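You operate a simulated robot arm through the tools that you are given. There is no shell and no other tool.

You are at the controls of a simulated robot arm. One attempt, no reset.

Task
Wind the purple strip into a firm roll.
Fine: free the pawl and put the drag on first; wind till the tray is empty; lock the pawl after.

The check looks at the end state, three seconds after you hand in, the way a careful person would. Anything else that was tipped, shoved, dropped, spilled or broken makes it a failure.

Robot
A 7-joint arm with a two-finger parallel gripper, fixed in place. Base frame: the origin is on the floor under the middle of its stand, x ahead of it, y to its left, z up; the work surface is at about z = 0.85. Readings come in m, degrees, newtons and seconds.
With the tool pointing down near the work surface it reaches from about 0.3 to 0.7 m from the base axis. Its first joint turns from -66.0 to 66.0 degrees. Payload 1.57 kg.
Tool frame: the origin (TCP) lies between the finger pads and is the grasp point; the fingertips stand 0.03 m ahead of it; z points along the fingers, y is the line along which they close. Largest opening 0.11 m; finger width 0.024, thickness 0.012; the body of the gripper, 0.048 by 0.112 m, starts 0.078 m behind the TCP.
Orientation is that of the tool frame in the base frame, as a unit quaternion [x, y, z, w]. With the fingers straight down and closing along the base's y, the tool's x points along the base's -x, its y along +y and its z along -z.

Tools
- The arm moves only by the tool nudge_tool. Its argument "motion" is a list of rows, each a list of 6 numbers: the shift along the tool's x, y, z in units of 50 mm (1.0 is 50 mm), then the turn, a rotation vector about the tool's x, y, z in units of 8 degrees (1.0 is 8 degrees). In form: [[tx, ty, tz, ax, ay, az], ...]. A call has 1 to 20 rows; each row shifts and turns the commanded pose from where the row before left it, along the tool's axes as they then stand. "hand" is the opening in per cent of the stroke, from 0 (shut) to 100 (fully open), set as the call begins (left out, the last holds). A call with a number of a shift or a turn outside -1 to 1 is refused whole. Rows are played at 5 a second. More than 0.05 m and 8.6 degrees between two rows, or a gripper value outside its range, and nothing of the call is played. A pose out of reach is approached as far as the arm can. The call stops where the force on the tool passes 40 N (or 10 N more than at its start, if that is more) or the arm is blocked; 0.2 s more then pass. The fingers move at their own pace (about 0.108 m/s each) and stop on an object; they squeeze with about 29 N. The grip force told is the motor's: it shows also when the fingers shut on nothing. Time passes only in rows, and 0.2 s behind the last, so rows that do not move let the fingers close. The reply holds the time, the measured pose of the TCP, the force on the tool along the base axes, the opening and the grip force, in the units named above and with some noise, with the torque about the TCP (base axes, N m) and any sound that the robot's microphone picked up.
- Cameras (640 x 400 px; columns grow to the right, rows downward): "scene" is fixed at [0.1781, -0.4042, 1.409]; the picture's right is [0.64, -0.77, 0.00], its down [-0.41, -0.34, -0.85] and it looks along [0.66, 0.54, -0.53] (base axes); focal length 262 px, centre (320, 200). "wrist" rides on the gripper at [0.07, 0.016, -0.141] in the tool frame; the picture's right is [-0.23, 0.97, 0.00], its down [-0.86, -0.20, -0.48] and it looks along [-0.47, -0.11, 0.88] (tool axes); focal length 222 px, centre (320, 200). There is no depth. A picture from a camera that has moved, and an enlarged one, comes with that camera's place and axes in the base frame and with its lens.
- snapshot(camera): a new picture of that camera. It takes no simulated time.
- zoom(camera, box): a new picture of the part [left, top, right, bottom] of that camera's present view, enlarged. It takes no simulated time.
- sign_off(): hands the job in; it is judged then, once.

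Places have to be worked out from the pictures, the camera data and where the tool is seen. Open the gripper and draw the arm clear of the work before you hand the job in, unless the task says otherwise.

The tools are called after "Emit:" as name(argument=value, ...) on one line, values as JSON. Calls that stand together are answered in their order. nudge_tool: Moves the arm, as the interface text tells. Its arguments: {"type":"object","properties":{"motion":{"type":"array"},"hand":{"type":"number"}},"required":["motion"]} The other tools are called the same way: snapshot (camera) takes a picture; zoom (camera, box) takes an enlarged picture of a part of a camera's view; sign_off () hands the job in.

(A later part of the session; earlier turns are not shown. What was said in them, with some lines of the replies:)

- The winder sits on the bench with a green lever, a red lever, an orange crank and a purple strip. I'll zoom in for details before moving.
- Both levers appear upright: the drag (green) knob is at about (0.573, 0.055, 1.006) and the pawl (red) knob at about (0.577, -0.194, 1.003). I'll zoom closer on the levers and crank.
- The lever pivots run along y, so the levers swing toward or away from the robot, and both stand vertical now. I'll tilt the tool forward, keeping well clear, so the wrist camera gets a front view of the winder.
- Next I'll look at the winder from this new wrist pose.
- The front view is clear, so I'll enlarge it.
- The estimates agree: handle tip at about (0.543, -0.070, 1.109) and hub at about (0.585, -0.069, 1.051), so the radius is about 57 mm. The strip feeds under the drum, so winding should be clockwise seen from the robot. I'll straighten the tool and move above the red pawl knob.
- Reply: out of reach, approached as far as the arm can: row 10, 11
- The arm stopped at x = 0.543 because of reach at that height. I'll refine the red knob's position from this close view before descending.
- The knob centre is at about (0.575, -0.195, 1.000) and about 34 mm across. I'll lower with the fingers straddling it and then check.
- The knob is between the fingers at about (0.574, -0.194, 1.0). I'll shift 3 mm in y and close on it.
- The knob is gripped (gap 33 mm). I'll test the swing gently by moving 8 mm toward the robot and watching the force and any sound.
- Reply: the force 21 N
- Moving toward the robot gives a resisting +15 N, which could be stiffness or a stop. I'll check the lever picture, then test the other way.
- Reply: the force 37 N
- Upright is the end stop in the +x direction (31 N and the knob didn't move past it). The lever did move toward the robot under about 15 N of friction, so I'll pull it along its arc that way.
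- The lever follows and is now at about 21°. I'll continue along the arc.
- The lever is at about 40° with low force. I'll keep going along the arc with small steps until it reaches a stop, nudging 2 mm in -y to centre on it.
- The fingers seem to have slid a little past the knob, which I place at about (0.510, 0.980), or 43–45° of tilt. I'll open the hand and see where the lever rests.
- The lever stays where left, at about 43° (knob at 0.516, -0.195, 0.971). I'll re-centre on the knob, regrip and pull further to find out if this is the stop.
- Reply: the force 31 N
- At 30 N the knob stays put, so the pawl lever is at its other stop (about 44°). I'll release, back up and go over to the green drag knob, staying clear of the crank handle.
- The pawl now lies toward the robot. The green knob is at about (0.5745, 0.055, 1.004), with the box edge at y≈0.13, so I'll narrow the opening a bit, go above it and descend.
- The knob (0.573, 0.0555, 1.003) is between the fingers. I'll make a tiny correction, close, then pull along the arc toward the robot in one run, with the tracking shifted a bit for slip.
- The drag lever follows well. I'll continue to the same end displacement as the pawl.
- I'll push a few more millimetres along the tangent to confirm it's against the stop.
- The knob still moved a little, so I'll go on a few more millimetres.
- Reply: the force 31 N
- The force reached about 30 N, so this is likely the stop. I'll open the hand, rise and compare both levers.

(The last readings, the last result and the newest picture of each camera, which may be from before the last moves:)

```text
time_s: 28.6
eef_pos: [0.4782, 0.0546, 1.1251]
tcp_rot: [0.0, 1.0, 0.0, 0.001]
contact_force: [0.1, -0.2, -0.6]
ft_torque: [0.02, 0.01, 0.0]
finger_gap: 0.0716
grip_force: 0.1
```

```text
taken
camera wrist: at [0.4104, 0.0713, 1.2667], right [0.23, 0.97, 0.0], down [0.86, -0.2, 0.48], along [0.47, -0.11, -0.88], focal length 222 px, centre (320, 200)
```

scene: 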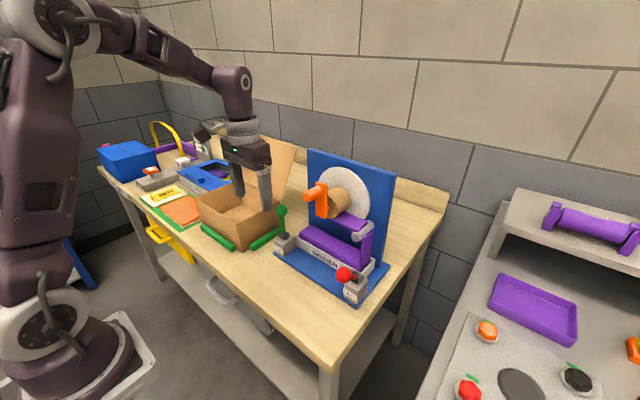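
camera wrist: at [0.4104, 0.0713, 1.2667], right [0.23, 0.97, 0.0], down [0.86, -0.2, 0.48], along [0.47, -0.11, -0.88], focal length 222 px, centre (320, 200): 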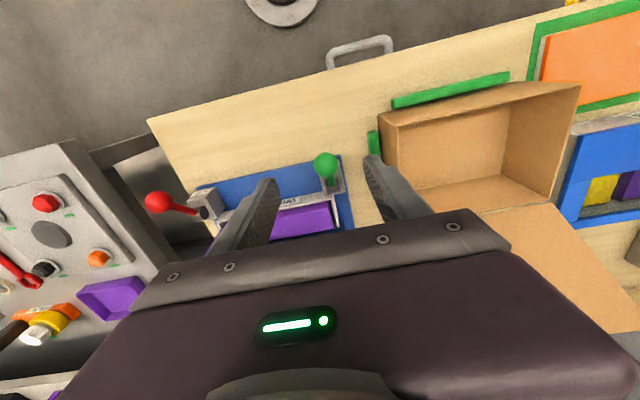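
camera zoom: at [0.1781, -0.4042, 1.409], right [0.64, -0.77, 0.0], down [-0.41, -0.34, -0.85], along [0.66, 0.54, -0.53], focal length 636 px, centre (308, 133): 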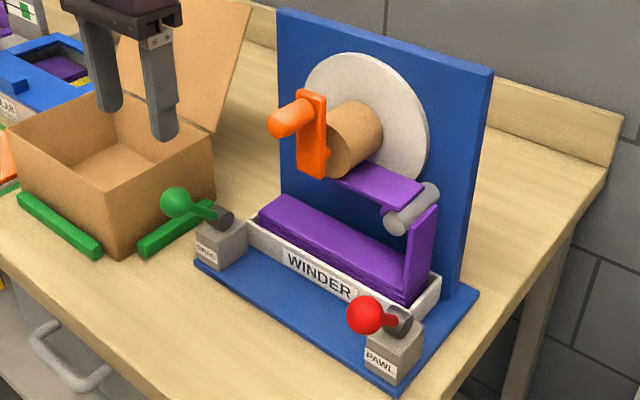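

Both levers rest at about 46° toward the robot, so each is on its second stop. Next I'll line up in front of the crank handle with the fingers straddling it in y.

Emit:
nudge_tool(motion=[[0, -0.6, 0, 0, 0, 0], [0, -0.6, 0.1, 0, 0, 0], [0, -0.6, 0.1, 0, 0, 0], [0, -0.69, 0.1, 0, 0, 0], [0, 0, 0, 0, 0, 0]], hand=65)

Emit:
snapshot(camera="wrist")

Emit:
zoom(camera="scene", box=[260, 120, 400, 280])

```text
time_s: 29.8
eef_pos: [0.4808, -0.0684, 1.1106]
tcp_rot: [0.0, 1.0, 0.0, 0.0]
contact_force: [0.4, 0.1, 0.5]
ft_torque: [0.01, 0.02, -0.02]
finger_gap: 0.0715
grip_force: 0.0
```

```text
taken
camera wrist: at [0.4122, -0.0515, 1.2514], right [0.23, 0.97, 0.0], down [0.85, -0.2, 0.48], along [0.47, -0.11, -0.88], focal length 222 px, centre (320, 200)
```

wrist: 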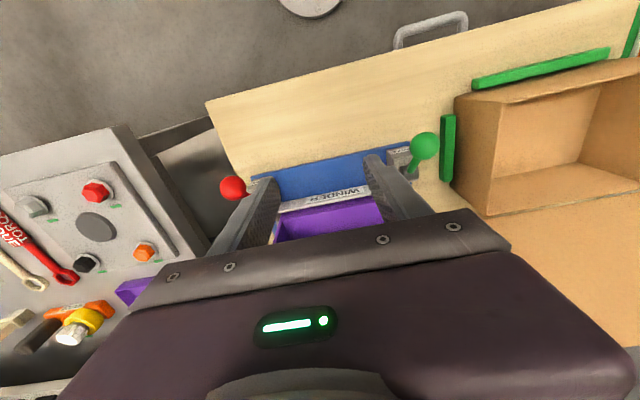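

```text
2.50 times, centred on (330, 200) of scene
camera zoom: at [0.1781, -0.4042, 1.409], right [0.64, -0.77, 0.0], down [-0.41, -0.34, -0.85], along [0.66, 0.54, -0.53], focal length 656 px, centre (295, 200)
```

zoom: 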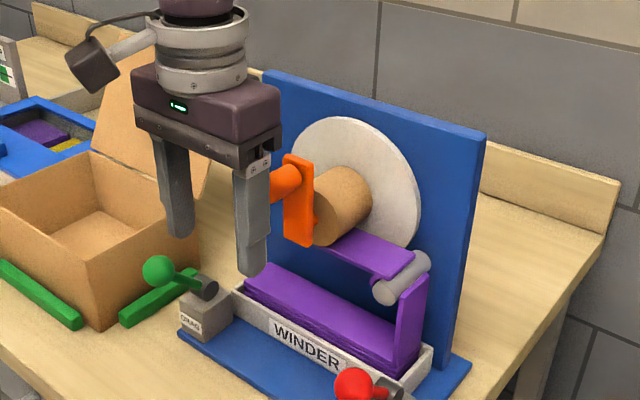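

The handle sits straight ahead of the finger gap. I'll advance 78 mm in x so the TCP is mid-handle (x≈0.559).

Emit:
nudge_tool(motion=[[-0.5, -0.01, 0, 0, 0, 0], [-0.5, -0.01, 0, 0, 0, 0], [-0.3, -0.01, 0, 0, 0, 0], [-0.26, 0, 0, 0, 0, 0], [0, 0, 0, 0, 0, 0]], hand=65)

Emit:
zoom(camera="scene", box=[290, 120, 390, 245])

Emit:
snapshot(camera="wrist")

```text
time_s: 31.0
eef_pos: [0.5581, -0.0701, 1.1105]
tcp_rot: [0.001, 1.0, 0.0, 0.0]
contact_force: [0.6, 0.3, -0.4]
ft_torque: [0.01, -0.03, -0.01]
finger_gap: 0.0716
grip_force: 0.1
```

```text
3.20 times, centred on (340, 182) of scene
camera zoom: at [0.1781, -0.4042, 1.409], right [0.64, -0.77, 0.0], down [-0.41, -0.34, -0.85], along [0.66, 0.54, -0.53], focal length 840 px, centre (256, 256)
```

zoom: 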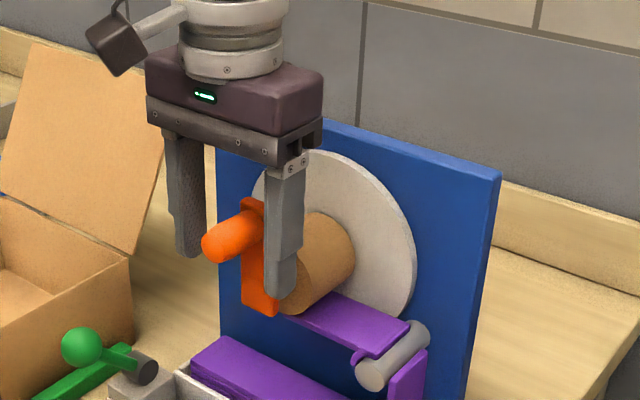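

```text
taken
camera wrist: at [0.4908, -0.0526, 1.2521], right [0.23, 0.97, 0.0], down [0.86, -0.2, 0.48], along [0.47, -0.11, -0.88], focal length 222 px, centre (320, 200)
```

wrist: 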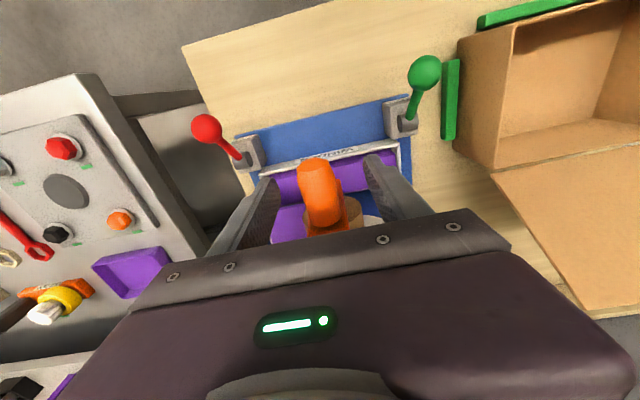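

The handle is centred between the fingers, so I'll close on it.

Emit:
nudge_tool(motion=[[0, 0, 0, 0, 0, 0], [0, 0, 0, 0, 0, 0], [0, 0, 0, 0, 0, 0]], hand=10)

```text
time_s: 31.8
eef_pos: [0.5589, -0.0701, 1.1102]
tcp_rot: [0.0, 1.0, 0.0, 0.0]
contact_force: [0.7, 0.4, 0.4]
ft_torque: [-0.02, 0.23, -0.04]
finger_gap: 0.0248
grip_force: 36.3
```

The handle is gripped (25 mm). I'll try the first 30° of a clockwise turn (toward -y, then down) in small steps and watch the force.

Emit:
nudge_tool(motion=[[0, -0.2, 0.018, 0, 0, 0], [0, -0.195, 0.053, 0, 0, 0], [0, -0.183, 0.086, 0, 0, 0], [0, 0, 0, 0, 0, 0]])

Emit:
zoom(camera="scene", box=[290, 120, 390, 245])

```text
time_s: 32.8
eef_pos: [0.5598, -0.0993, 1.1034]
tcp_rot: [-0.001, 1.0, 0.0, 0.001]
contact_force: [12.2, -2.0, 3.2]
ft_torque: [0.0, 0.48, 0.04]
finger_gap: 0.0248
grip_force: 37.0
```

```text
3.20 times, centred on (340, 182) of scene
camera zoom: at [0.1784, -0.4043, 1.409], right [0.64, -0.77, 0.0], down [-0.41, -0.34, -0.85], along [0.66, 0.54, -0.53], focal length 840 px, centre (256, 256)
```

zoom: 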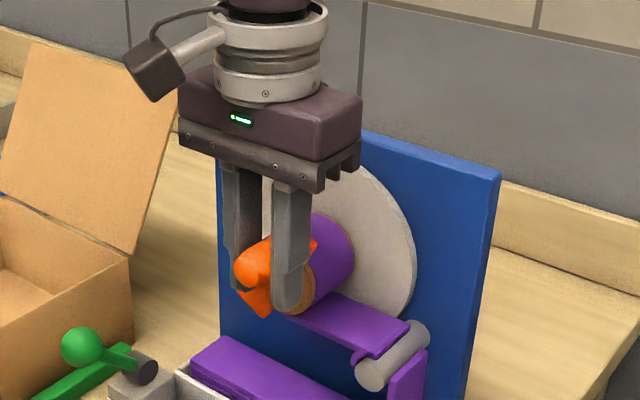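

The drum is now taking purple strip, so clockwise is correct and forces are low. I'll continue to the 90° position.

Emit:
nudge_tool(motion=[[0, -0.25, 0.194, 0, 0, 0], [0, -0.188, 0.244, 0, 0, 0], [0, -0.118, 0.284, 0, 0, 0], [0, -0.04, 0.306, 0, 0, 0], [0, 0, 0, 0, 0, 0]])

Emit:
zoom(camera="scene", box=[290, 120, 390, 245])

```text
time_s: 34.0
eef_pos: [0.559, -0.1323, 1.0515]
tcp_rot: [0.002, 1.0, -0.001, 0.0]
contact_force: [22.4, -29.9, 1.8]
ft_torque: [0.03, -0.24, 0.17]
finger_gap: 0.025
grip_force: 36.2
```

```text
3.20 times, centred on (340, 182) of scene
camera zoom: at [0.1787, -0.4051, 1.4086], right [0.64, -0.77, 0.0], down [-0.41, -0.33, -0.85], along [0.66, 0.54, -0.53], focal length 840 px, centre (256, 256)
```

zoom: 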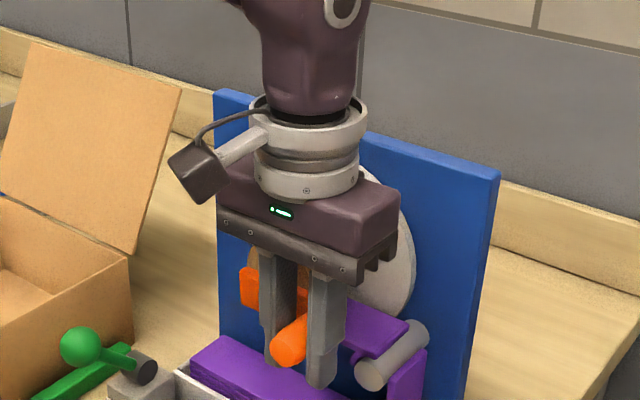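

The y force of -30 N with the reading at y=-0.1323 shows the true circle is about centre (-0.070, 1.0485), r≈0.062. At the bottom the gripper body would come too close to the hub, so I'll regrip with the handle about 12 mm nearer the fingertips and 4 mm further back in x.

Emit:
nudge_tool(motion=[[0, -0.03, 0, 0, 0, 0], [0, -0.038, 0, 0, 0, 0], [0.04, 0, -0.12, 0, 0, 0], [0.04, 0, -0.12, 0, 0, 0], [0, 0, 0, 0, 0, 0]], hand=55)

Emit:
zoom(camera="scene", box=[290, 120, 390, 245])

Emit:
zoom(camera="wrist", box=[200, 60, 480, 260])

```text
time_s: 35.2
eef_pos: [0.5544, -0.132, 1.0643]
tcp_rot: [-0.001, 1.0, -0.001, 0.001]
contact_force: [0.0, -0.2, 0.0]
ft_torque: [0.02, -0.01, 0.03]
finger_gap: 0.0606
grip_force: 0.0
```

```text
3.20 times, centred on (340, 182) of scene
camera zoom: at [0.1781, -0.4042, 1.409], right [0.64, -0.77, 0.0], down [-0.41, -0.34, -0.85], along [0.66, 0.54, -0.53], focal length 840 px, centre (256, 256)
```

zoom: 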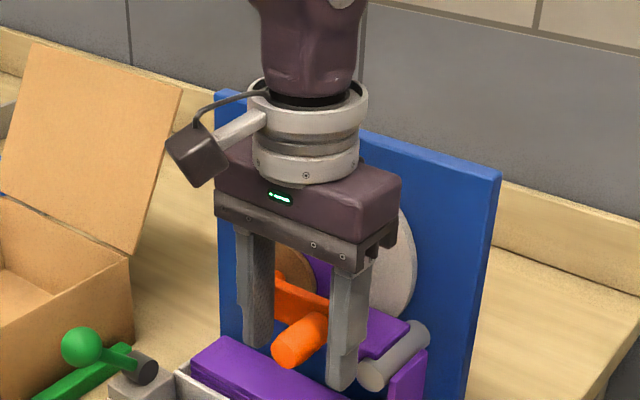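

```text
2.00 times, centred on (340, 160) of wrist
camera zoom: at [0.4861, -0.115, 1.2053], right [0.23, 0.97, 0.0], down [0.86, -0.2, 0.48], along [0.47, -0.11, -0.88], focal length 444 px, centre (280, 280)
```

zoom: 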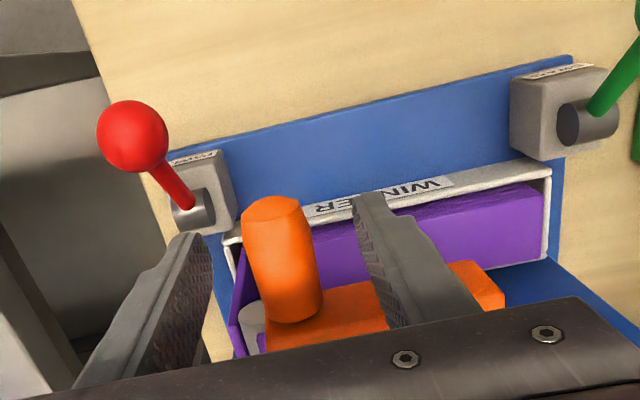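

The handle stayed put at about (y -0.132, z 1.0515), and the TCP is now 12–13 mm above it. I'll close again and turn the next 90° down to the bottom on the corrected circle.

Emit:
nudge_tool(motion=[[0, 0, 0, 0, 0, 0], [0, 0, 0, 0, 0, 0], [0, 0, 0, 0, 0, 0]], hand=10)

Emit:
nudge_tool(motion=[[0, 0.0255, 0.3237, 0, 0, 0], [0, 0.1084, 0.3061, 0, 0, 0], [0, 0.184, 0.2676, 0, 0, 0], [0, 0, 0, 0, 0, 0]])

Emit:
nudge_tool(motion=[[0, 0.2469, 0.211, 0, 0, 0], [0, 0.2931, 0.1398, 0, 0, 0], [0, 0.3193, 0.0591, 0, 0, 0], [0, 0, 0, 0, 0, 0]])

Emit:
zoom(camera="scene", box=[290, 120, 390, 245])

```text
time_s: 36.0
eef_pos: [0.556, -0.1322, 1.0635]
tcp_rot: [0.0, 1.0, 0.0, 0.001]
contact_force: [-1.3, 2.7, -0.2]
ft_torque: [0.04, -0.04, -0.01]
finger_gap: 0.0245
grip_force: 36.8
```

```text
time_s: 37.0
eef_pos: [0.5538, -0.1153, 1.0184]
tcp_rot: [0.0, 1.0, 0.0, -0.001]
contact_force: [-18.1, 20.5, 19.4]
ft_torque: [0.23, 0.31, 0.05]
finger_gap: 0.0245
grip_force: 35.6
```

```text
time_s: 38.0
eef_pos: [0.5547, -0.0745, 0.9998]
tcp_rot: [0.0, 1.0, -0.001, 0.003]
contact_force: [10.4, -0.2, 9.7]
ft_torque: [-0.02, -0.82, -0.07]
finger_gap: 0.0246
grip_force: 36.5
```

```text
3.20 times, centred on (340, 182) of scene
camera zoom: at [0.1782, -0.4042, 1.409], right [0.64, -0.77, 0.0], down [-0.41, -0.34, -0.85], along [0.66, 0.54, -0.53], focal length 840 px, centre (256, 256)
```

zoom: 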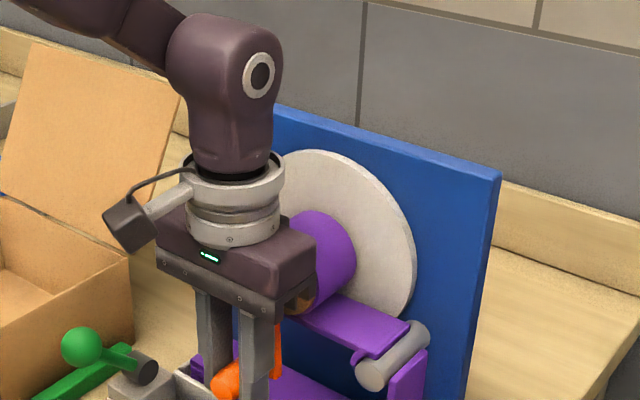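

Bottom passed smoothly with moderate forces. Next comes 180° more, up the +y side to the top.

Emit:
nudge_tool(motion=[[0, 0.3237, -0.0255, 0, 0, 0], [0, 0.3061, -0.1084, 0, 0, 0], [0, 0.2676, -0.184, 0, 0, 0], [0, 0.211, -0.2469, 0, 0, 0], [0, 0.1398, -0.2931, 0, 0, 0], [0, 0.0591, -0.3193, 0, 0, 0], [0, 0, 0, 0, 0, 0]])

Emit:
nudge_tool(motion=[[0, -0.0255, -0.3237, 0, 0, 0], [0, -0.1084, -0.3061, 0, 0, 0], [0, -0.184, -0.2676, 0, 0, 0], [0, -0.2469, -0.211, 0, 0, 0], [0, -0.2931, -0.1398, 0, 0, 0], [0, -0.3193, -0.0591, 0, 0, 0], [0, 0, 0, 0, 0, 0]])

Emit:
zoom(camera="scene", box=[260, 130, 400, 310])

```text
time_s: 39.6
eef_pos: [0.5553, -0.0092, 1.0583]
tcp_rot: [0.0, 1.0, 0.0, 0.0]
contact_force: [7.7, -1.0, -0.9]
ft_torque: [0.01, 0.13, 0.03]
finger_gap: 0.0244
grip_force: 36.4
```

```text
time_s: 41.2
eef_pos: [0.5544, -0.0682, 1.1223]
tcp_rot: [-0.001, 1.0, 0.0, 0.001]
contact_force: [5.4, -0.1, -2.7]
ft_torque: [-0.01, -0.87, -0.04]
finger_gap: 0.0246
grip_force: 36.4
```

```text
2.22 times, centred on (330, 220) of scene
camera zoom: at [0.1783, -0.4042, 1.409], right [0.64, -0.77, 0.0], down [-0.41, -0.34, -0.85], along [0.66, 0.54, -0.53], focal length 583 px, centre (298, 156)
```

zoom: 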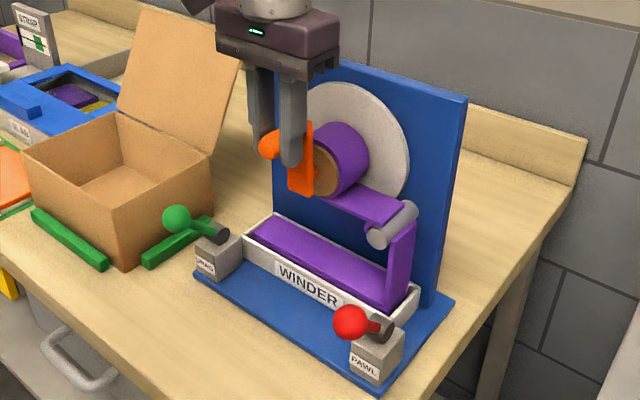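

One full turn is done: the roll is thicker and the tray level is lower, with forces staying low. I'll continue with another half-turn from the top to the bottom.

Emit:
nudge_tool(motion=[[0, -0.3237, 0.0255, 0, 0, 0], [0, -0.3061, 0.1084, 0, 0, 0], [0, -0.2676, 0.184, 0, 0, 0], [0, -0.211, 0.2469, 0, 0, 0], [0, -0.1398, 0.2931, 0, 0, 0], [0, -0.0591, 0.3193, 0, 0, 0], [0, 0.0255, 0.3237, 0, 0, 0], [0, 0.1084, 0.3061, 0, 0, 0], [0, 0.184, 0.2676, 0, 0, 0], [0, 0.2469, 0.211, 0, 0, 0], [0, 0.2931, 0.1398, 0, 0, 0], [0, 0.3193, 0.0591, 0, 0, 0], [0, 0, 0, 0, 0, 0]])

Emit:
nudge_tool(motion=[[0, 0.3237, -0.0255, 0, 0, 0], [0, 0.3061, -0.1084, 0, 0, 0], [0, 0.2676, -0.184, 0, 0, 0], [0, 0.211, -0.2469, 0, 0, 0], [0, 0.1398, -0.2931, 0, 0, 0], [0, 0.0591, -0.3193, 0, 0, 0], [0, -0.0255, -0.3237, 0, 0, 0], [0, -0.1084, -0.3061, 0, 0, 0], [0, -0.184, -0.2676, 0, 0, 0], [0, -0.2469, -0.211, 0, 0, 0], [0, -0.2931, -0.1398, 0, 0, 0], [0, -0.3193, -0.0591, 0, 0, 0], [0, 0, 0, 0, 0, 0]])

Emit:
zoom(camera="scene", box=[260, 130, 400, 310])

```text
time_s: 44.0
eef_pos: [0.5542, -0.0734, 0.9987]
tcp_rot: [0.0, 1.0, 0.0, 0.0]
contact_force: [-4.6, 0.7, 13.7]
ft_torque: [0.02, -0.37, 0.01]
finger_gap: 0.0244
grip_force: 35.8
```

```text
time_s: 46.8
eef_pos: [0.5543, -0.0689, 1.1234]
tcp_rot: [0.001, 1.0, -0.001, 0.001]
contact_force: [12.6, -0.9, 17.6]
ft_torque: [0.0, -0.59, -0.03]
finger_gap: 0.0245
grip_force: 36.2
```

```text
2.22 times, centred on (330, 220) of scene
camera zoom: at [0.1782, -0.4042, 1.409], right [0.64, -0.77, 0.0], down [-0.41, -0.34, -0.85], along [0.66, 0.54, -0.53], focal length 583 px, centre (298, 156)
```

zoom: 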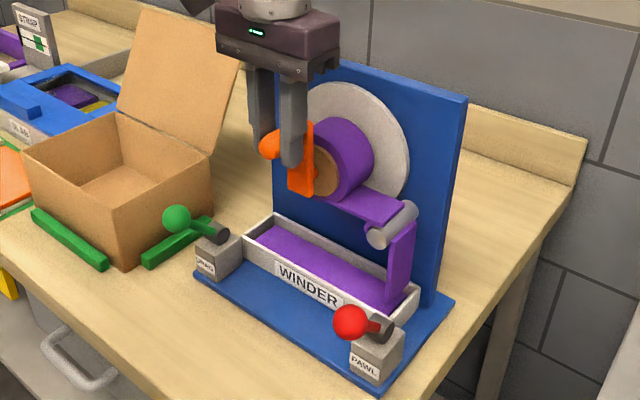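

Two turns are done and the tray shows much less strip. I'll continue with another full turn in two halves and look again.

Emit:
nudge_tool(motion=[[0, -0.3237, 0.0255, 0, 0, 0], [0, -0.3061, 0.1084, 0, 0, 0], [0, -0.2676, 0.184, 0, 0, 0], [0, -0.211, 0.2469, 0, 0, 0], [0, -0.1398, 0.2931, 0, 0, 0], [0, -0.0591, 0.3193, 0, 0, 0], [0, 0.0255, 0.3237, 0, 0, 0], [0, 0.1084, 0.3061, 0, 0, 0], [0, 0.184, 0.2676, 0, 0, 0], [0, 0.2469, 0.211, 0, 0, 0], [0, 0.2931, 0.1398, 0, 0, 0], [0, 0.3193, 0.0591, 0, 0, 0], [0, 0, 0, 0, 0, 0]])

Emit:
zoom(camera="scene", box=[260, 130, 400, 310])

```text
time_s: 49.6
eef_pos: [0.5549, -0.0763, 0.9979]
tcp_rot: [0.0, 1.0, 0.0, 0.003]
contact_force: [5.4, 1.0, 18.0]
ft_torque: [-0.01, -0.5, -0.04]
finger_gap: 0.0246
grip_force: 36.0
```

```text
2.22 times, centred on (330, 220) of scene
camera zoom: at [0.1779, -0.4041, 1.4091], right [0.64, -0.77, 0.0], down [-0.41, -0.34, -0.85], along [0.66, 0.54, -0.53], focal length 583 px, centre (298, 156)
```

zoom: 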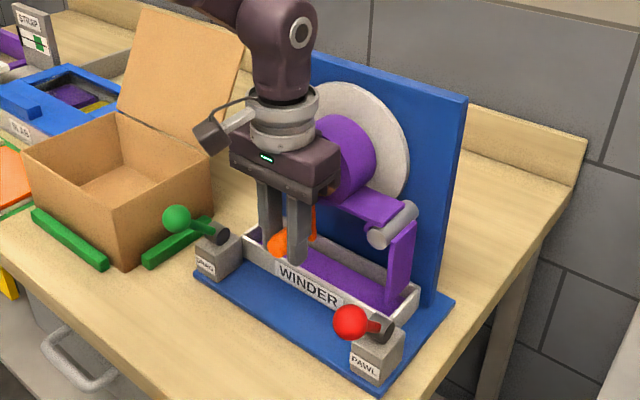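

The tray is getting low. I'll continue the other half-turn, trimming the path up 1.5 mm to relieve the z load.

Emit:
nudge_tool(motion=[[0, 0.3237, -0.0405, 0, 0, 0], [0, 0.3061, -0.1234, 0, 0, 0], [0, 0.2676, -0.184, 0, 0, 0], [0, 0.211, -0.2469, 0, 0, 0], [0, 0.1398, -0.2931, 0, 0, 0], [0, 0.0591, -0.3193, 0, 0, 0], [0, -0.0255, -0.3237, 0, 0, 0], [0, -0.1084, -0.3061, 0, 0, 0], [0, -0.184, -0.2676, 0, 0, 0], [0, -0.2469, -0.211, 0, 0, 0], [0, -0.2931, -0.1398, 0, 0, 0], [0, -0.3193, -0.0591, 0, 0, 0], [0, 0, 0, 0, 0, 0]])

Emit:
zoom(camera="scene", box=[260, 130, 400, 310])

Emit:
zoom(camera="scene", box=[310, 150, 390, 270])

```text
time_s: 52.4
eef_pos: [0.5544, -0.0682, 1.1235]
tcp_rot: [0.0, 1.0, 0.0, -0.002]
contact_force: [-4.1, -0.7, -27.5]
ft_torque: [-0.02, 0.17, 0.02]
finger_gap: 0.0247
grip_force: 36.7
```

```text
2.22 times, centred on (330, 220) of scene
camera zoom: at [0.1784, -0.4043, 1.4089], right [0.64, -0.77, 0.0], down [-0.41, -0.34, -0.85], along [0.66, 0.54, -0.53], focal length 583 px, centre (298, 156)
```

zoom: 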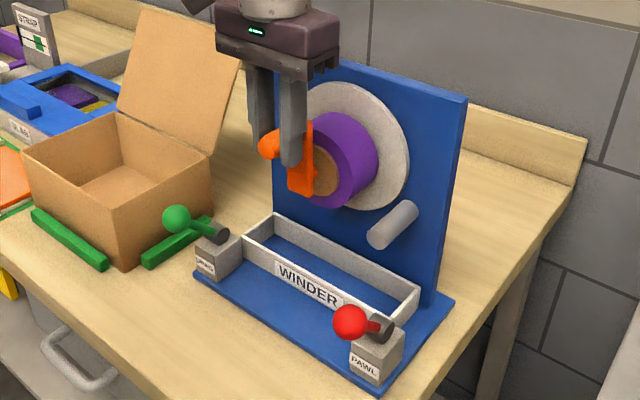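

```text
3.33 times, centred on (350, 210) of scene
camera zoom: at [0.1784, -0.4043, 1.4089], right [0.64, -0.77, 0.0], down [-0.41, -0.34, -0.85], along [0.66, 0.54, -0.53], focal length 875 px, centre (220, 167)
```

zoom: 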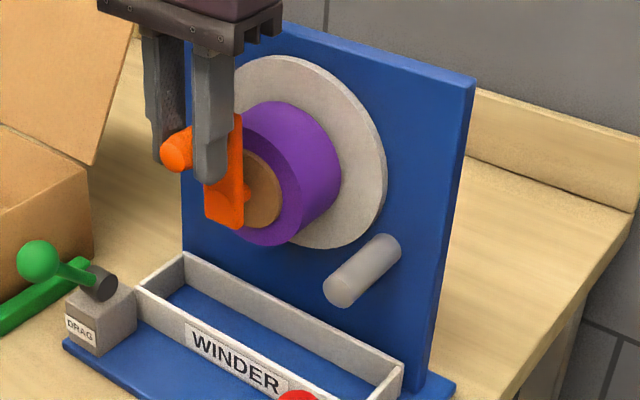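

The tray is empty and the strip is fully on the roll. I'll ease the z load, open the fingers and back straight off the handle.

Emit:
nudge_tool(motion=[[0, 0, 0.03, 0, 0, 0], [0, 0, 0.03, 0, 0, 0], [0, 0, 0, 0, 0, 0]])

Emit:
nudge_tool(motion=[[0, 0, 0, 0, 0, 0], [0, 0, 0, 0, 0, 0], [0.4, 0, 0, 0, 0, 0], [0.6, 0, 0, 0, 0, 0], [0.6, 0, 0, 0, 0, 0], [0, 0, 0, 0, 0, 0]], hand=65)

Emit:
zoom(camera="scene", box=[260, 130, 400, 310])

```text
time_s: 53.2
eef_pos: [0.5545, -0.0674, 1.1231]
tcp_rot: [0.0, 1.0, 0.0, 0.004]
contact_force: [-6.5, 0.5, 25.9]
ft_torque: [0.0, 0.15, 0.01]
finger_gap: 0.0247
grip_force: 36.6
```

```text
time_s: 54.6
eef_pos: [0.475, -0.065, 1.1227]
tcp_rot: [0.001, 1.0, 0.0, 0.001]
contact_force: [0.1, -0.2, 1.0]
ft_torque: [0.04, -0.03, 0.01]
finger_gap: 0.0713
grip_force: 0.1
```

```text
2.22 times, centred on (330, 220) of scene
camera zoom: at [0.1781, -0.4042, 1.409], right [0.64, -0.77, 0.0], down [-0.41, -0.34, -0.85], along [0.66, 0.54, -0.53], focal length 583 px, centre (298, 156)
```

zoom: 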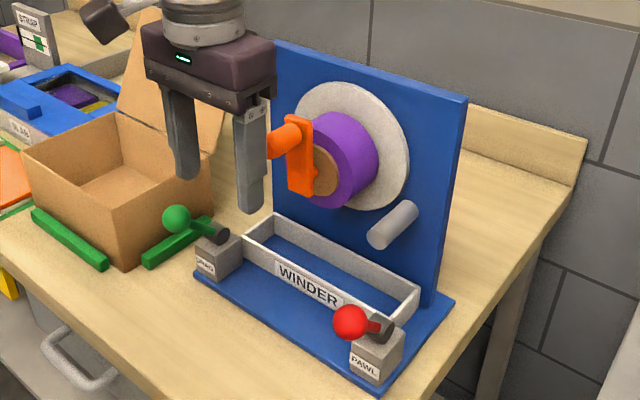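

The crank and roll stay put after release. Next I'll go over to the red pawl knob at about (0.513, -0.194, 0.976), above it first.

Emit:
nudge_tool(motion=[[0, -0.65, 0, 0, 0, 0], [0, -0.65, 0, 0, 0, 0], [0, -0.65, 0, 0, 0, 0], [0, -0.63, 0, 0, 0, 0], [-0.38, 0, 0.4, 0, 0, 0], [-0.38, 0, 0.5, 0, 0, 0], [0, 0, 0.5, 0, 0, 0], [0, 0, 0, 0, 0, 0]], hand=70)

Emit:
zoom(camera="wrist", box=[200, 60, 480, 260])

Emit:
zoom(camera="scene", box=[320, 190, 400, 310])

```text
time_s: 56.4
eef_pos: [0.5125, -0.1964, 1.0524]
tcp_rot: [0.0, 1.0, 0.0, 0.0]
contact_force: [-0.3, -0.6, 0.0]
ft_torque: [0.02, 0.03, 0.0]
finger_gap: 0.0769
grip_force: 0.0
```

```text
2.00 times, centred on (340, 160) of wrist
camera zoom: at [0.4443, -0.1796, 1.1933], right [0.23, 0.97, 0.0], down [0.86, -0.2, 0.48], along [0.47, -0.11, -0.88], focal length 444 px, centre (280, 280)
```

zoom: 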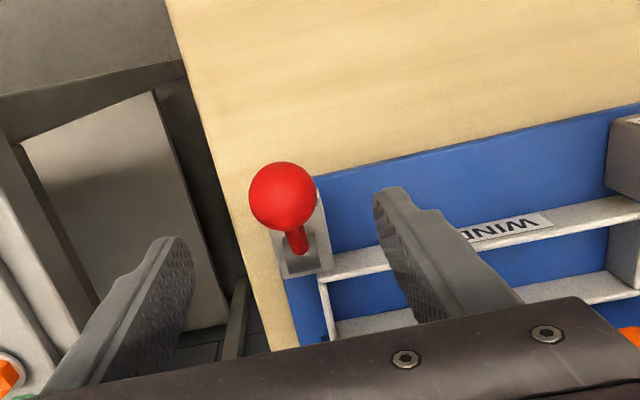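

```text
3.33 times, centred on (360, 250) of scene
camera zoom: at [0.1781, -0.4042, 1.409], right [0.64, -0.77, 0.0], down [-0.41, -0.34, -0.85], along [0.66, 0.54, -0.53], focal length 875 px, centre (187, 33)
```

zoom: 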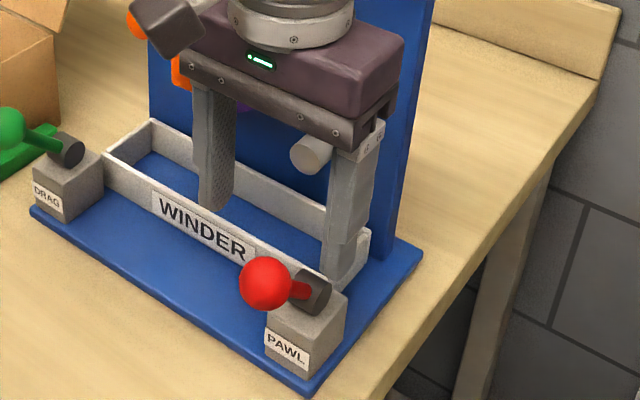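

The knob is at (0.514, -0.1945, 0.974). I'll descend onto it and close.

Emit:
nudge_tool(motion=[[-0.03, 0.04, 0.5, 0, 0, 0], [0, 0, 0.55, 0, 0, 0], [0, 0, 0.51, 0, 0, 0], [0, 0, 0, 0, 0, 0]], hand=70)

Emit:
nudge_tool(motion=[[0, 0, 0, 0, 0, 0], [0, 0, 0, 0, 0, 0], [0, 0, 0, 0, 0, 0]], hand=15)

```text
time_s: 57.4
eef_pos: [0.5151, -0.1942, 0.9729]
tcp_rot: [0.0, 1.0, 0.0, 0.0]
contact_force: [0.2, 0.1, -0.2]
ft_torque: [0.02, 0.01, 0.02]
finger_gap: 0.077
grip_force: 0.1
```

```text
time_s: 58.2
eef_pos: [0.5155, -0.1954, 0.9738]
tcp_rot: [0.0, 1.0, 0.0, 0.0]
contact_force: [1.1, -7.2, -3.9]
ft_torque: [0.05, 0.07, 0.03]
finger_gap: 0.0334
grip_force: 41.4
```

Knob gripped. I'll swing it back along the arc to upright, finishing with a small over-push against the stop.

Emit:
nudge_tool(motion=[[-0.132, 0, -0.11, 0, 0, 0], [-0.132, 0, -0.1, 0, 0, 0], [-0.149, 0, -0.085, 0, 0, 0], [-0.149, 0, -0.071, 0, 0, 0], [-0.162, 0, -0.054, 0, 0, 0], [-0.162, 0, -0.042, 0, 0, 0], [-0.168, 0, -0.022, 0, 0, 0], [-0.168, 0, -0.01, 0, 0, 0], [0, 0, 0, 0, 0, 0]])

Emit:
zoom(camera="scene", box=[335, 230, 385, 310])

```text
time_s: 60.2
eef_pos: [0.5758, -0.1928, 0.9971]
tcp_rot: [0.0, 1.0, 0.0, 0.001]
contact_force: [0.4, 0.0, 0.9]
ft_torque: [0.01, 0.01, 0.0]
finger_gap: 0.0166
grip_force: 0.0
```

```text
5.00 times, centred on (360, 270) of scene
camera zoom: at [0.1781, -0.4042, 1.409], right [0.64, -0.77, 0.0], down [-0.41, -0.34, -0.85], along [0.66, 0.54, -0.53], focal length 1312 px, centre (120, -150)
```

zoom: 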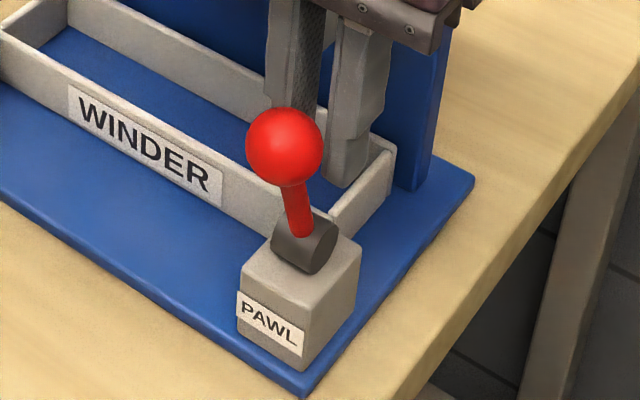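

The knob slipped out of the pads at about 20°, and the lever holds there. I'll go over the top, get in front of it with closed fingers and push it the rest of the way with the finger face.

Emit:
nudge_tool(motion=[[0, 0, -0.5, 0, 0, 0], [0, 0, -0.6, 0, 0, 0], [0, 0, -0.5, 0, 0, 0], [0.6, 0, 0, 0, 0, 0], [0.6, 0, 0, 0, 0, 0], [0.6, 0, 0, 0, 0, 0], [0, 0, 0.6, 0, 0, 0], [0, 0, 0.6, 0, 0, 0], [0, 0, 0.5, 0, 0, 0], [0, 0, 0, 0, 0, 0]], hand=0)

Emit:
zoom(camera="scene", box=[320, 190, 400, 310])

Emit:
zoom(camera="wrist", box=[200, 60, 480, 260])

```text
time_s: 62.4
eef_pos: [0.4856, -0.1956, 0.9915]
tcp_rot: [0.0, 1.0, 0.0, -0.001]
contact_force: [-0.4, 0.3, -1.3]
ft_torque: [0.01, -0.04, 0.02]
finger_gap: 0.0003
grip_force: 21.2
```

```text
3.33 times, centred on (360, 250) of scene
camera zoom: at [0.1781, -0.4042, 1.409], right [0.64, -0.77, 0.0], down [-0.41, -0.34, -0.85], along [0.66, 0.54, -0.53], focal length 875 px, centre (187, 33)
```

zoom: 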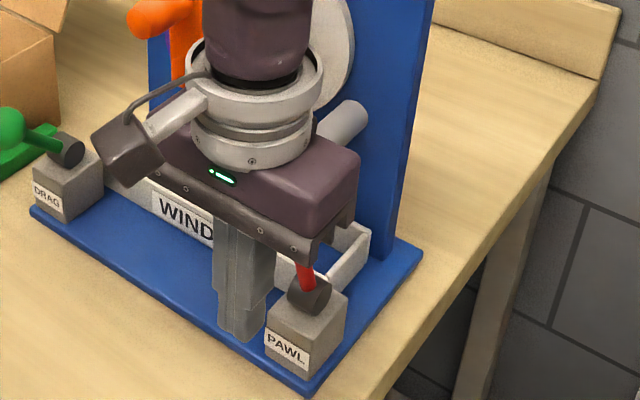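

```text
2.00 times, centred on (340, 160) of wrist
camera zoom: at [0.417, -0.1775, 1.134], right [0.23, 0.97, 0.0], down [0.86, -0.2, 0.48], along [0.47, -0.11, -0.88], focal length 444 px, centre (280, 280)
```

zoom: 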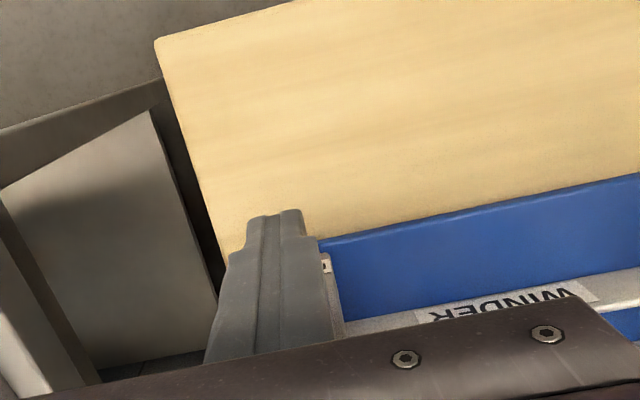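

The closed fingers are now in front of the knob (x=0.486, z=0.99). I'll push in +x toward upright.

Emit:
nudge_tool(motion=[[-0.2, 0, 0, 0, 0, 0], [-0.2, 0, 0, 0, 0, 0], [-0.2, 0, 0, 0, 0, 0], [-0.2, 0, -0.02, 0, 0, 0], [-0.16, 0, -0.02, 0, 0, 0], [-0.1, 0, 0, 0, 0, 0], [0, 0, 0, 0, 0, 0]])

Emit:
zoom(camera="scene", box=[335, 230, 385, 310])

```text
time_s: 64.0
eef_pos: [0.5382, -0.1941, 0.995]
tcp_rot: [0.001, 1.0, 0.0, 0.001]
contact_force: [-1.2, 0.1, -0.3]
ft_torque: [-0.01, 0.01, 0.04]
finger_gap: 0.0
grip_force: 21.3
```

```text
5.00 times, centred on (360, 270) of scene
camera zoom: at [0.1781, -0.4042, 1.409], right [0.64, -0.77, 0.0], down [-0.41, -0.34, -0.85], along [0.66, 0.54, -0.53], focal length 1312 px, centre (120, -150)
```

zoom: 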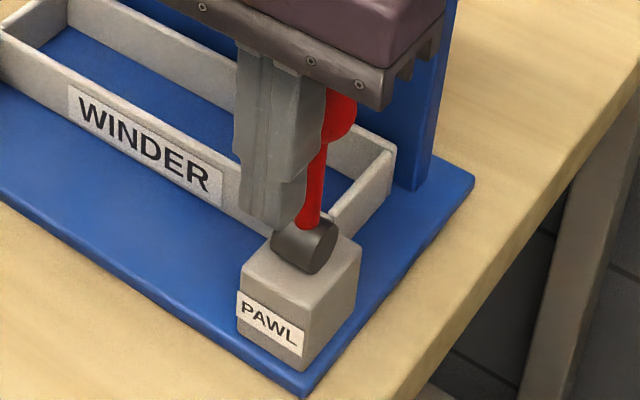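

The lever has moved nearly upright. I'll push a bit more until the stop gives a firm reaction.

Emit:
nudge_tool(motion=[[-0.08, 0, 0, 0, 0, 0], [-0.08, 0, 0, 0, 0, 0], [-0.06, 0, 0, 0, 0, 0], [0, 0, 0, 0, 0, 0]])

Emit:
zoom(camera="scene", box=[335, 230, 385, 310])

```text
time_s: 64.7
eef_pos: [0.5405, -0.1948, 0.9948]
tcp_rot: [0.003, 1.0, 0.002, -0.009]
contact_force: [-11.3, 0.6, 2.0]
ft_torque: [-0.01, -0.19, -0.01]
finger_gap: 0.0002
grip_force: 21.2
stopped in row 3: the force on the tool passed its limit at 45 N (the readings are from after the stop); the commanded pose is now the measured one
```

```text
5.00 times, centred on (360, 270) of scene
camera zoom: at [0.1777, -0.4042, 1.4091], right [0.64, -0.77, 0.0], down [-0.41, -0.34, -0.85], along [0.66, 0.54, -0.53], focal length 1312 px, centre (120, -150)
```

zoom: 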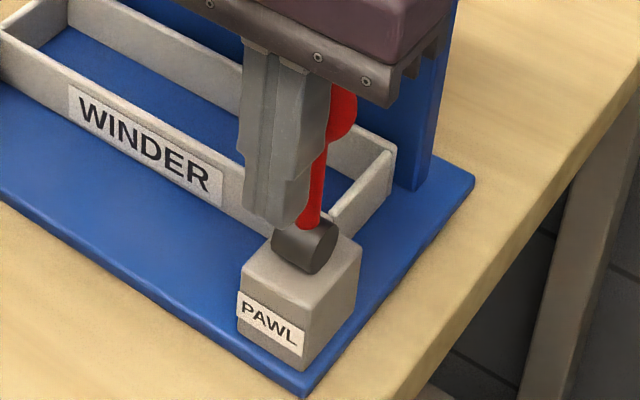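

A 45 N reaction means it's firmly on the upright stop. I'll back away and check the lever.

Emit:
nudge_tool(motion=[[0.4, 0, 0, 0, 0, 0], [0.6, 0, 0, 0, 0, 0], [0.6, 0, -0.3, 0, 0, 0], [0.3, 0, -0.7, 0, 0, 0], [0, 0, -0.8, 0, 0, 0], [0, 0.5, -0.8, 0, 0, 0], [0, 0.8, -0.6, 0, 0, 0], [0, 0.8, 0, 0, 0, 0], [0, 0, 0, 0, 0, 0]], hand=60)

Emit:
snapshot(camera="scene")

Emit:
zoom(camera="scene", box=[335, 230, 385, 310])

Emit:
zoom(camera="scene", box=[255, 145, 395, 310])

```text
time_s: 66.7
eef_pos: [0.4476, -0.0894, 1.1566]
tcp_rot: [0.0, 1.0, 0.0, -0.008]
contact_force: [0.2, -0.3, -0.7]
ft_torque: [-0.02, 0.02, 0.03]
finger_gap: 0.066
grip_force: 0.1
```

```text
taken
```

scene: 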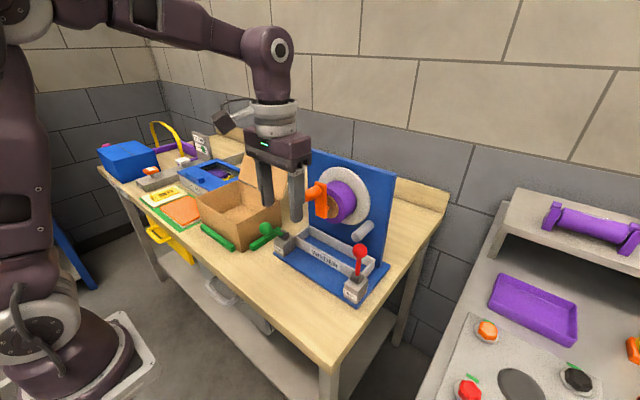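

```text
5.00 times, centred on (360, 270) of scene
camera zoom: at [0.1781, -0.4042, 1.409], right [0.64, -0.77, 0.0], down [-0.41, -0.34, -0.85], along [0.66, 0.54, -0.53], focal length 1312 px, centre (120, -150)
```

zoom: 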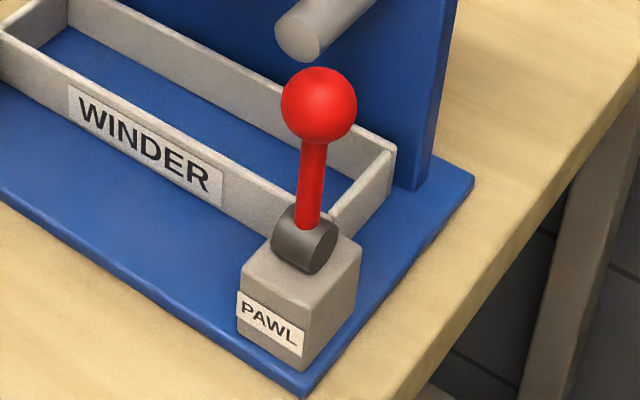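

```text
2.42 times, centred on (325, 228) of scene
camera zoom: at [0.1781, -0.4042, 1.409], right [0.64, -0.77, 0.0], down [-0.41, -0.34, -0.85], along [0.66, 0.54, -0.53], focal length 636 px, centre (308, 133)
```

zoom: 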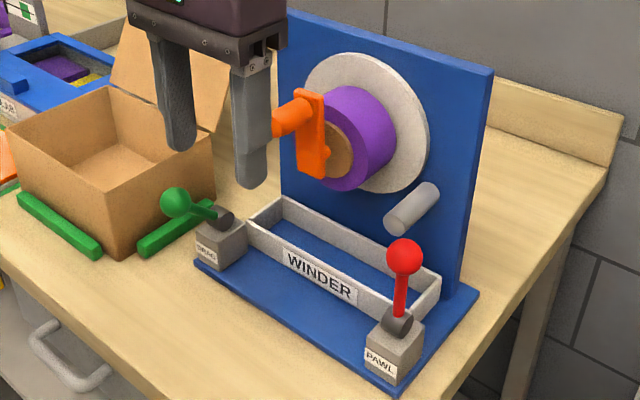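

The pawl is back upright, the drag is still on, the tray is empty and the roll is tight on the drum. To confirm the pawl really locks, I'll lightly grip the handle again and check that it resists a 2 mm backward nudge.

Emit:
nudge_tool(motion=[[0, 0.25, 0.35, 0, -0.11, 0], [0, 0.21, 0.33, 0, 0, 0], [-0.5, 0, 0, 0, 0, 0], [0, 0, 0, 0, 0, 0]], hand=65)

Emit:
snapshot(camera="wrist")

Emit:
zoom(camera="scene", box=[290, 120, 390, 245])

```text
time_s: 67.7
eef_pos: [0.4741, -0.0671, 1.1227]
tcp_rot: [0.0, 1.0, 0.001, 0.001]
contact_force: [0.7, 0.7, 0.6]
ft_torque: [0.0, -0.02, 0.02]
finger_gap: 0.0715
grip_force: 0.0
```

```text
taken
camera wrist: at [0.4048, -0.0497, 1.2646], right [0.23, 0.97, 0.0], down [0.85, -0.2, 0.48], along [0.47, -0.11, -0.88], focal length 222 px, centre (320, 200)
```

wrist: 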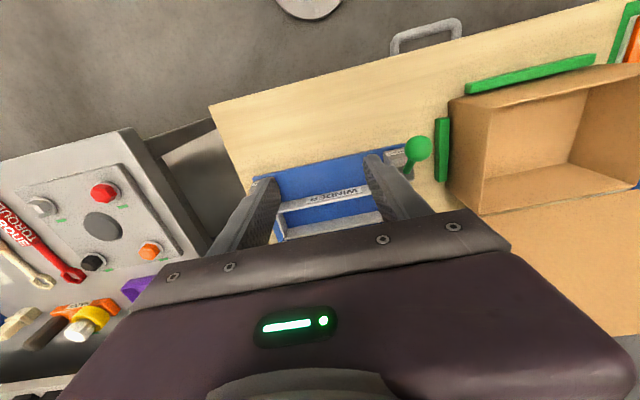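

```text
3.20 times, centred on (340, 182) of scene
camera zoom: at [0.1781, -0.4042, 1.409], right [0.64, -0.77, 0.0], down [-0.41, -0.34, -0.85], along [0.66, 0.54, -0.53], focal length 840 px, centre (256, 256)
```

zoom: 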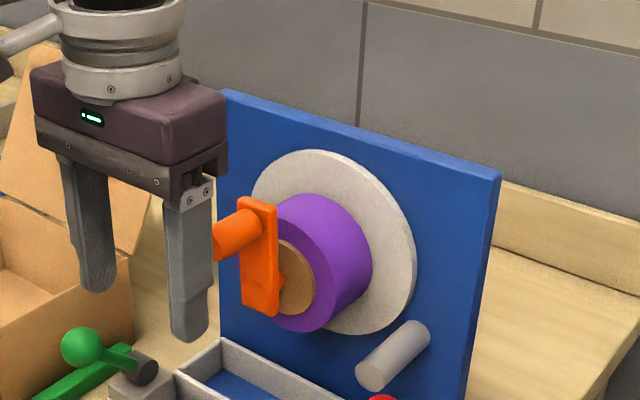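

I'm aligned with the handle. I'll advance 80 mm and close on it.

Emit:
nudge_tool(motion=[[-0.5, 0, 0, 0, 0, 0], [-0.5, 0, 0, 0, 0, 0], [-0.35, 0, 0, 0, 0, 0], [-0.25, 0, 0, 0, 0, 0], [0, 0, 0, 0, 0, 0]], hand=65)

Emit:
nudge_tool(motion=[[0, 0, 0, 0, 0, 0], [0, 0, 0, 0, 0, 0], [0, 0, 0, 0, 0, 0]], hand=15)

Emit:
nudge_tool(motion=[[0, 0.04, 0, 0, 0, 0], [0, 0, 0, 0, 0, 0]])

```text
time_s: 68.8
eef_pos: [0.5544, -0.0657, 1.1218]
tcp_rot: [0.001, 1.0, 0.001, 0.001]
contact_force: [0.1, 0.0, 0.4]
ft_torque: [0.01, 0.02, 0.0]
finger_gap: 0.0712
grip_force: 0.0
```

```text
time_s: 69.7
eef_pos: [0.5549, -0.0661, 1.1227]
tcp_rot: [0.001, 1.0, 0.001, 0.001]
contact_force: [1.3, 1.0, 0.5]
ft_torque: [0.03, 0.14, 0.09]
finger_gap: 0.0243
grip_force: 36.4
```

```text
time_s: 70.2
eef_pos: [0.554, -0.0663, 1.1225]
tcp_rot: [0.002, 1.0, 0.001, 0.002]
contact_force: [7.5, -6.7, -3.7]
ft_torque: [-0.08, 0.18, 0.29]
finger_gap: 0.0246
grip_force: 36.3
```

A 2 mm backward command gave no movement and a 7 N reaction. I'll add 2 mm more to distinguish lock from friction.

Emit:
nudge_tool(motion=[[0, 0.04, 0, 0, 0, 0], [0, 0, 0, 0, 0, 0]])

```text
time_s: 70.8
eef_pos: [0.5522, -0.0656, 1.1221]
tcp_rot: [0.002, 1.0, 0.0, 0.001]
contact_force: [4.0, -23.9, -12.4]
ft_torque: [-0.24, -0.77, 0.24]
finger_gap: 0.0245
grip_force: 36.8
```

With 4 mm commanded back the handle moved under 1 mm and pushed back with 24 N, so the pawl is holding. I'll take the load off, open and draw the arm clear.

Emit:
nudge_tool(motion=[[0, -0.04, 0, 0, 0, 0], [0, -0.04, 0, 0, 0, 0], [0, 0, 0, 0, 0, 0]])

Emit:
nudge_tool(motion=[[0, 0, 0, 0, 0, 0], [0, 0, 0, 0, 0, 0], [0.5, 0, 0, 0, 0, 0], [0.6, 0, 0, 0, 0, 0], [0.6, 0, 0, 0, 0, 0], [0.6, 0, -0.6, 0, 0, 0], [0.6, 0, -0.8, 0, 0, 0], [0, 0.3, -0.8, 0, 0, 0], [0, 0.5, -0.8, 0, 0, 0], [0, 0.5, -0.4, 0, 0, 0], [0, 0, 0, 0, 0, 0]], hand=65)

Emit:
snapshot(camera="scene")

Emit:
zoom(camera="scene", box=[255, 145, 395, 310])

Emit:
snapshot(camera="wrist")

```text
time_s: 71.7
eef_pos: [0.5537, -0.0659, 1.1216]
tcp_rot: [0.0, 1.0, 0.002, 0.001]
contact_force: [2.9, -5.9, -4.3]
ft_torque: [-0.06, 0.8, -0.06]
finger_gap: 0.0246
grip_force: 36.4
```

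```text
time_s: 74.0
eef_pos: [0.4098, -0.0037, 1.2926]
tcp_rot: [0.001, 1.0, 0.001, 0.001]
contact_force: [-0.3, 0.0, 0.4]
ft_torque: [0.01, 0.05, 0.01]
finger_gap: 0.0712
grip_force: 0.0
```

```text
taken
```

scene: 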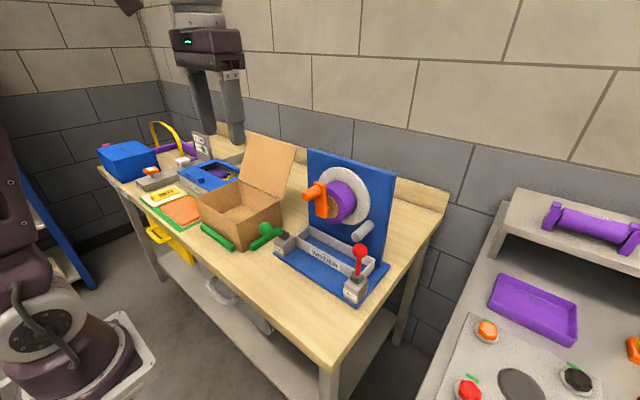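

```text
2.42 times, centred on (325, 228) of scene
camera zoom: at [0.1781, -0.4042, 1.409], right [0.64, -0.77, 0.0], down [-0.41, -0.34, -0.85], along [0.66, 0.54, -0.53], focal length 636 px, centre (308, 133)
```

zoom: 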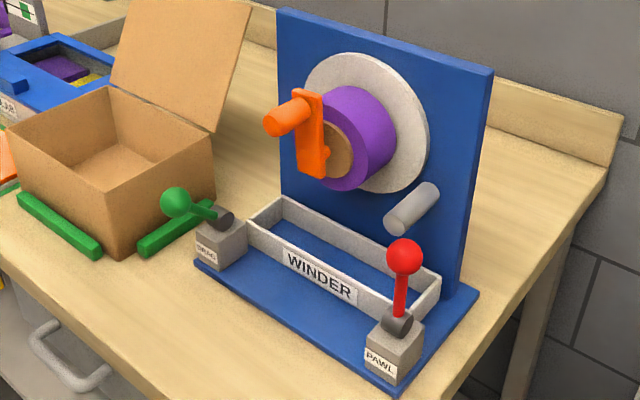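

```text
taken
camera wrist: at [0.3404, 0.0137, 1.4337], right [0.23, 0.97, 0.0], down [0.85, -0.2, 0.48], along [0.47, -0.11, -0.88], focal length 222 px, centre (320, 200)
```

wrist: 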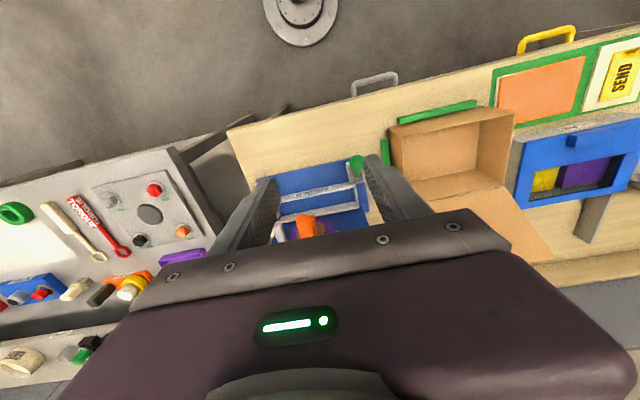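

The roll is wound, the tray is empty, the drag is on, the pawl is locked and everything else is undisturbed. I'll open the gripper fully at this clear position.

Emit:
nudge_tool(motion=[[0, 0, 0, 0, 0, 0], [0, 0, 0, 0, 0, 0]], hand=100)

```text
time_s: 74.7
eef_pos: [0.4095, -0.0026, 1.2923]
tcp_rot: [0.001, 1.0, 0.0, 0.001]
contact_force: [0.7, 0.1, 0.1]
ft_torque: [0.0, -0.02, -0.02]
finger_gap: 0.1098
grip_force: 0.0
```

The gripper is open and the arm is clear of the work, so I'm handing in.

Emit:
sign_off()

```text
The job is handed in.
```

The purple strip is fully wound onto the drum, the tray is empty, and I've handed the job in. I don't have the check's result.

- **Before winding:** I swung the pawl and drag levers from upright to their other stops. The levers have no markings, so I took upright to mean pawl locked and drag off.
- **Winding:** It took about three clockwise turns of the crank. The strip fed under the drum and sits as an even roll. I judged its firmness by eye from the scene camera.
- **After winding:** I set the pawl upright again. A light backward push on the crank then met about 24 N and moved it less than 1 mm, so the pawl appears to be holding. The drag is still on.

The pawl knob slipped out of the fingers once on the way back, so I pushed the lever the rest of the way until it hit the stop at about 45 N. In the final pictures nothing else looks moved, and the arm was clear with the gripper open.
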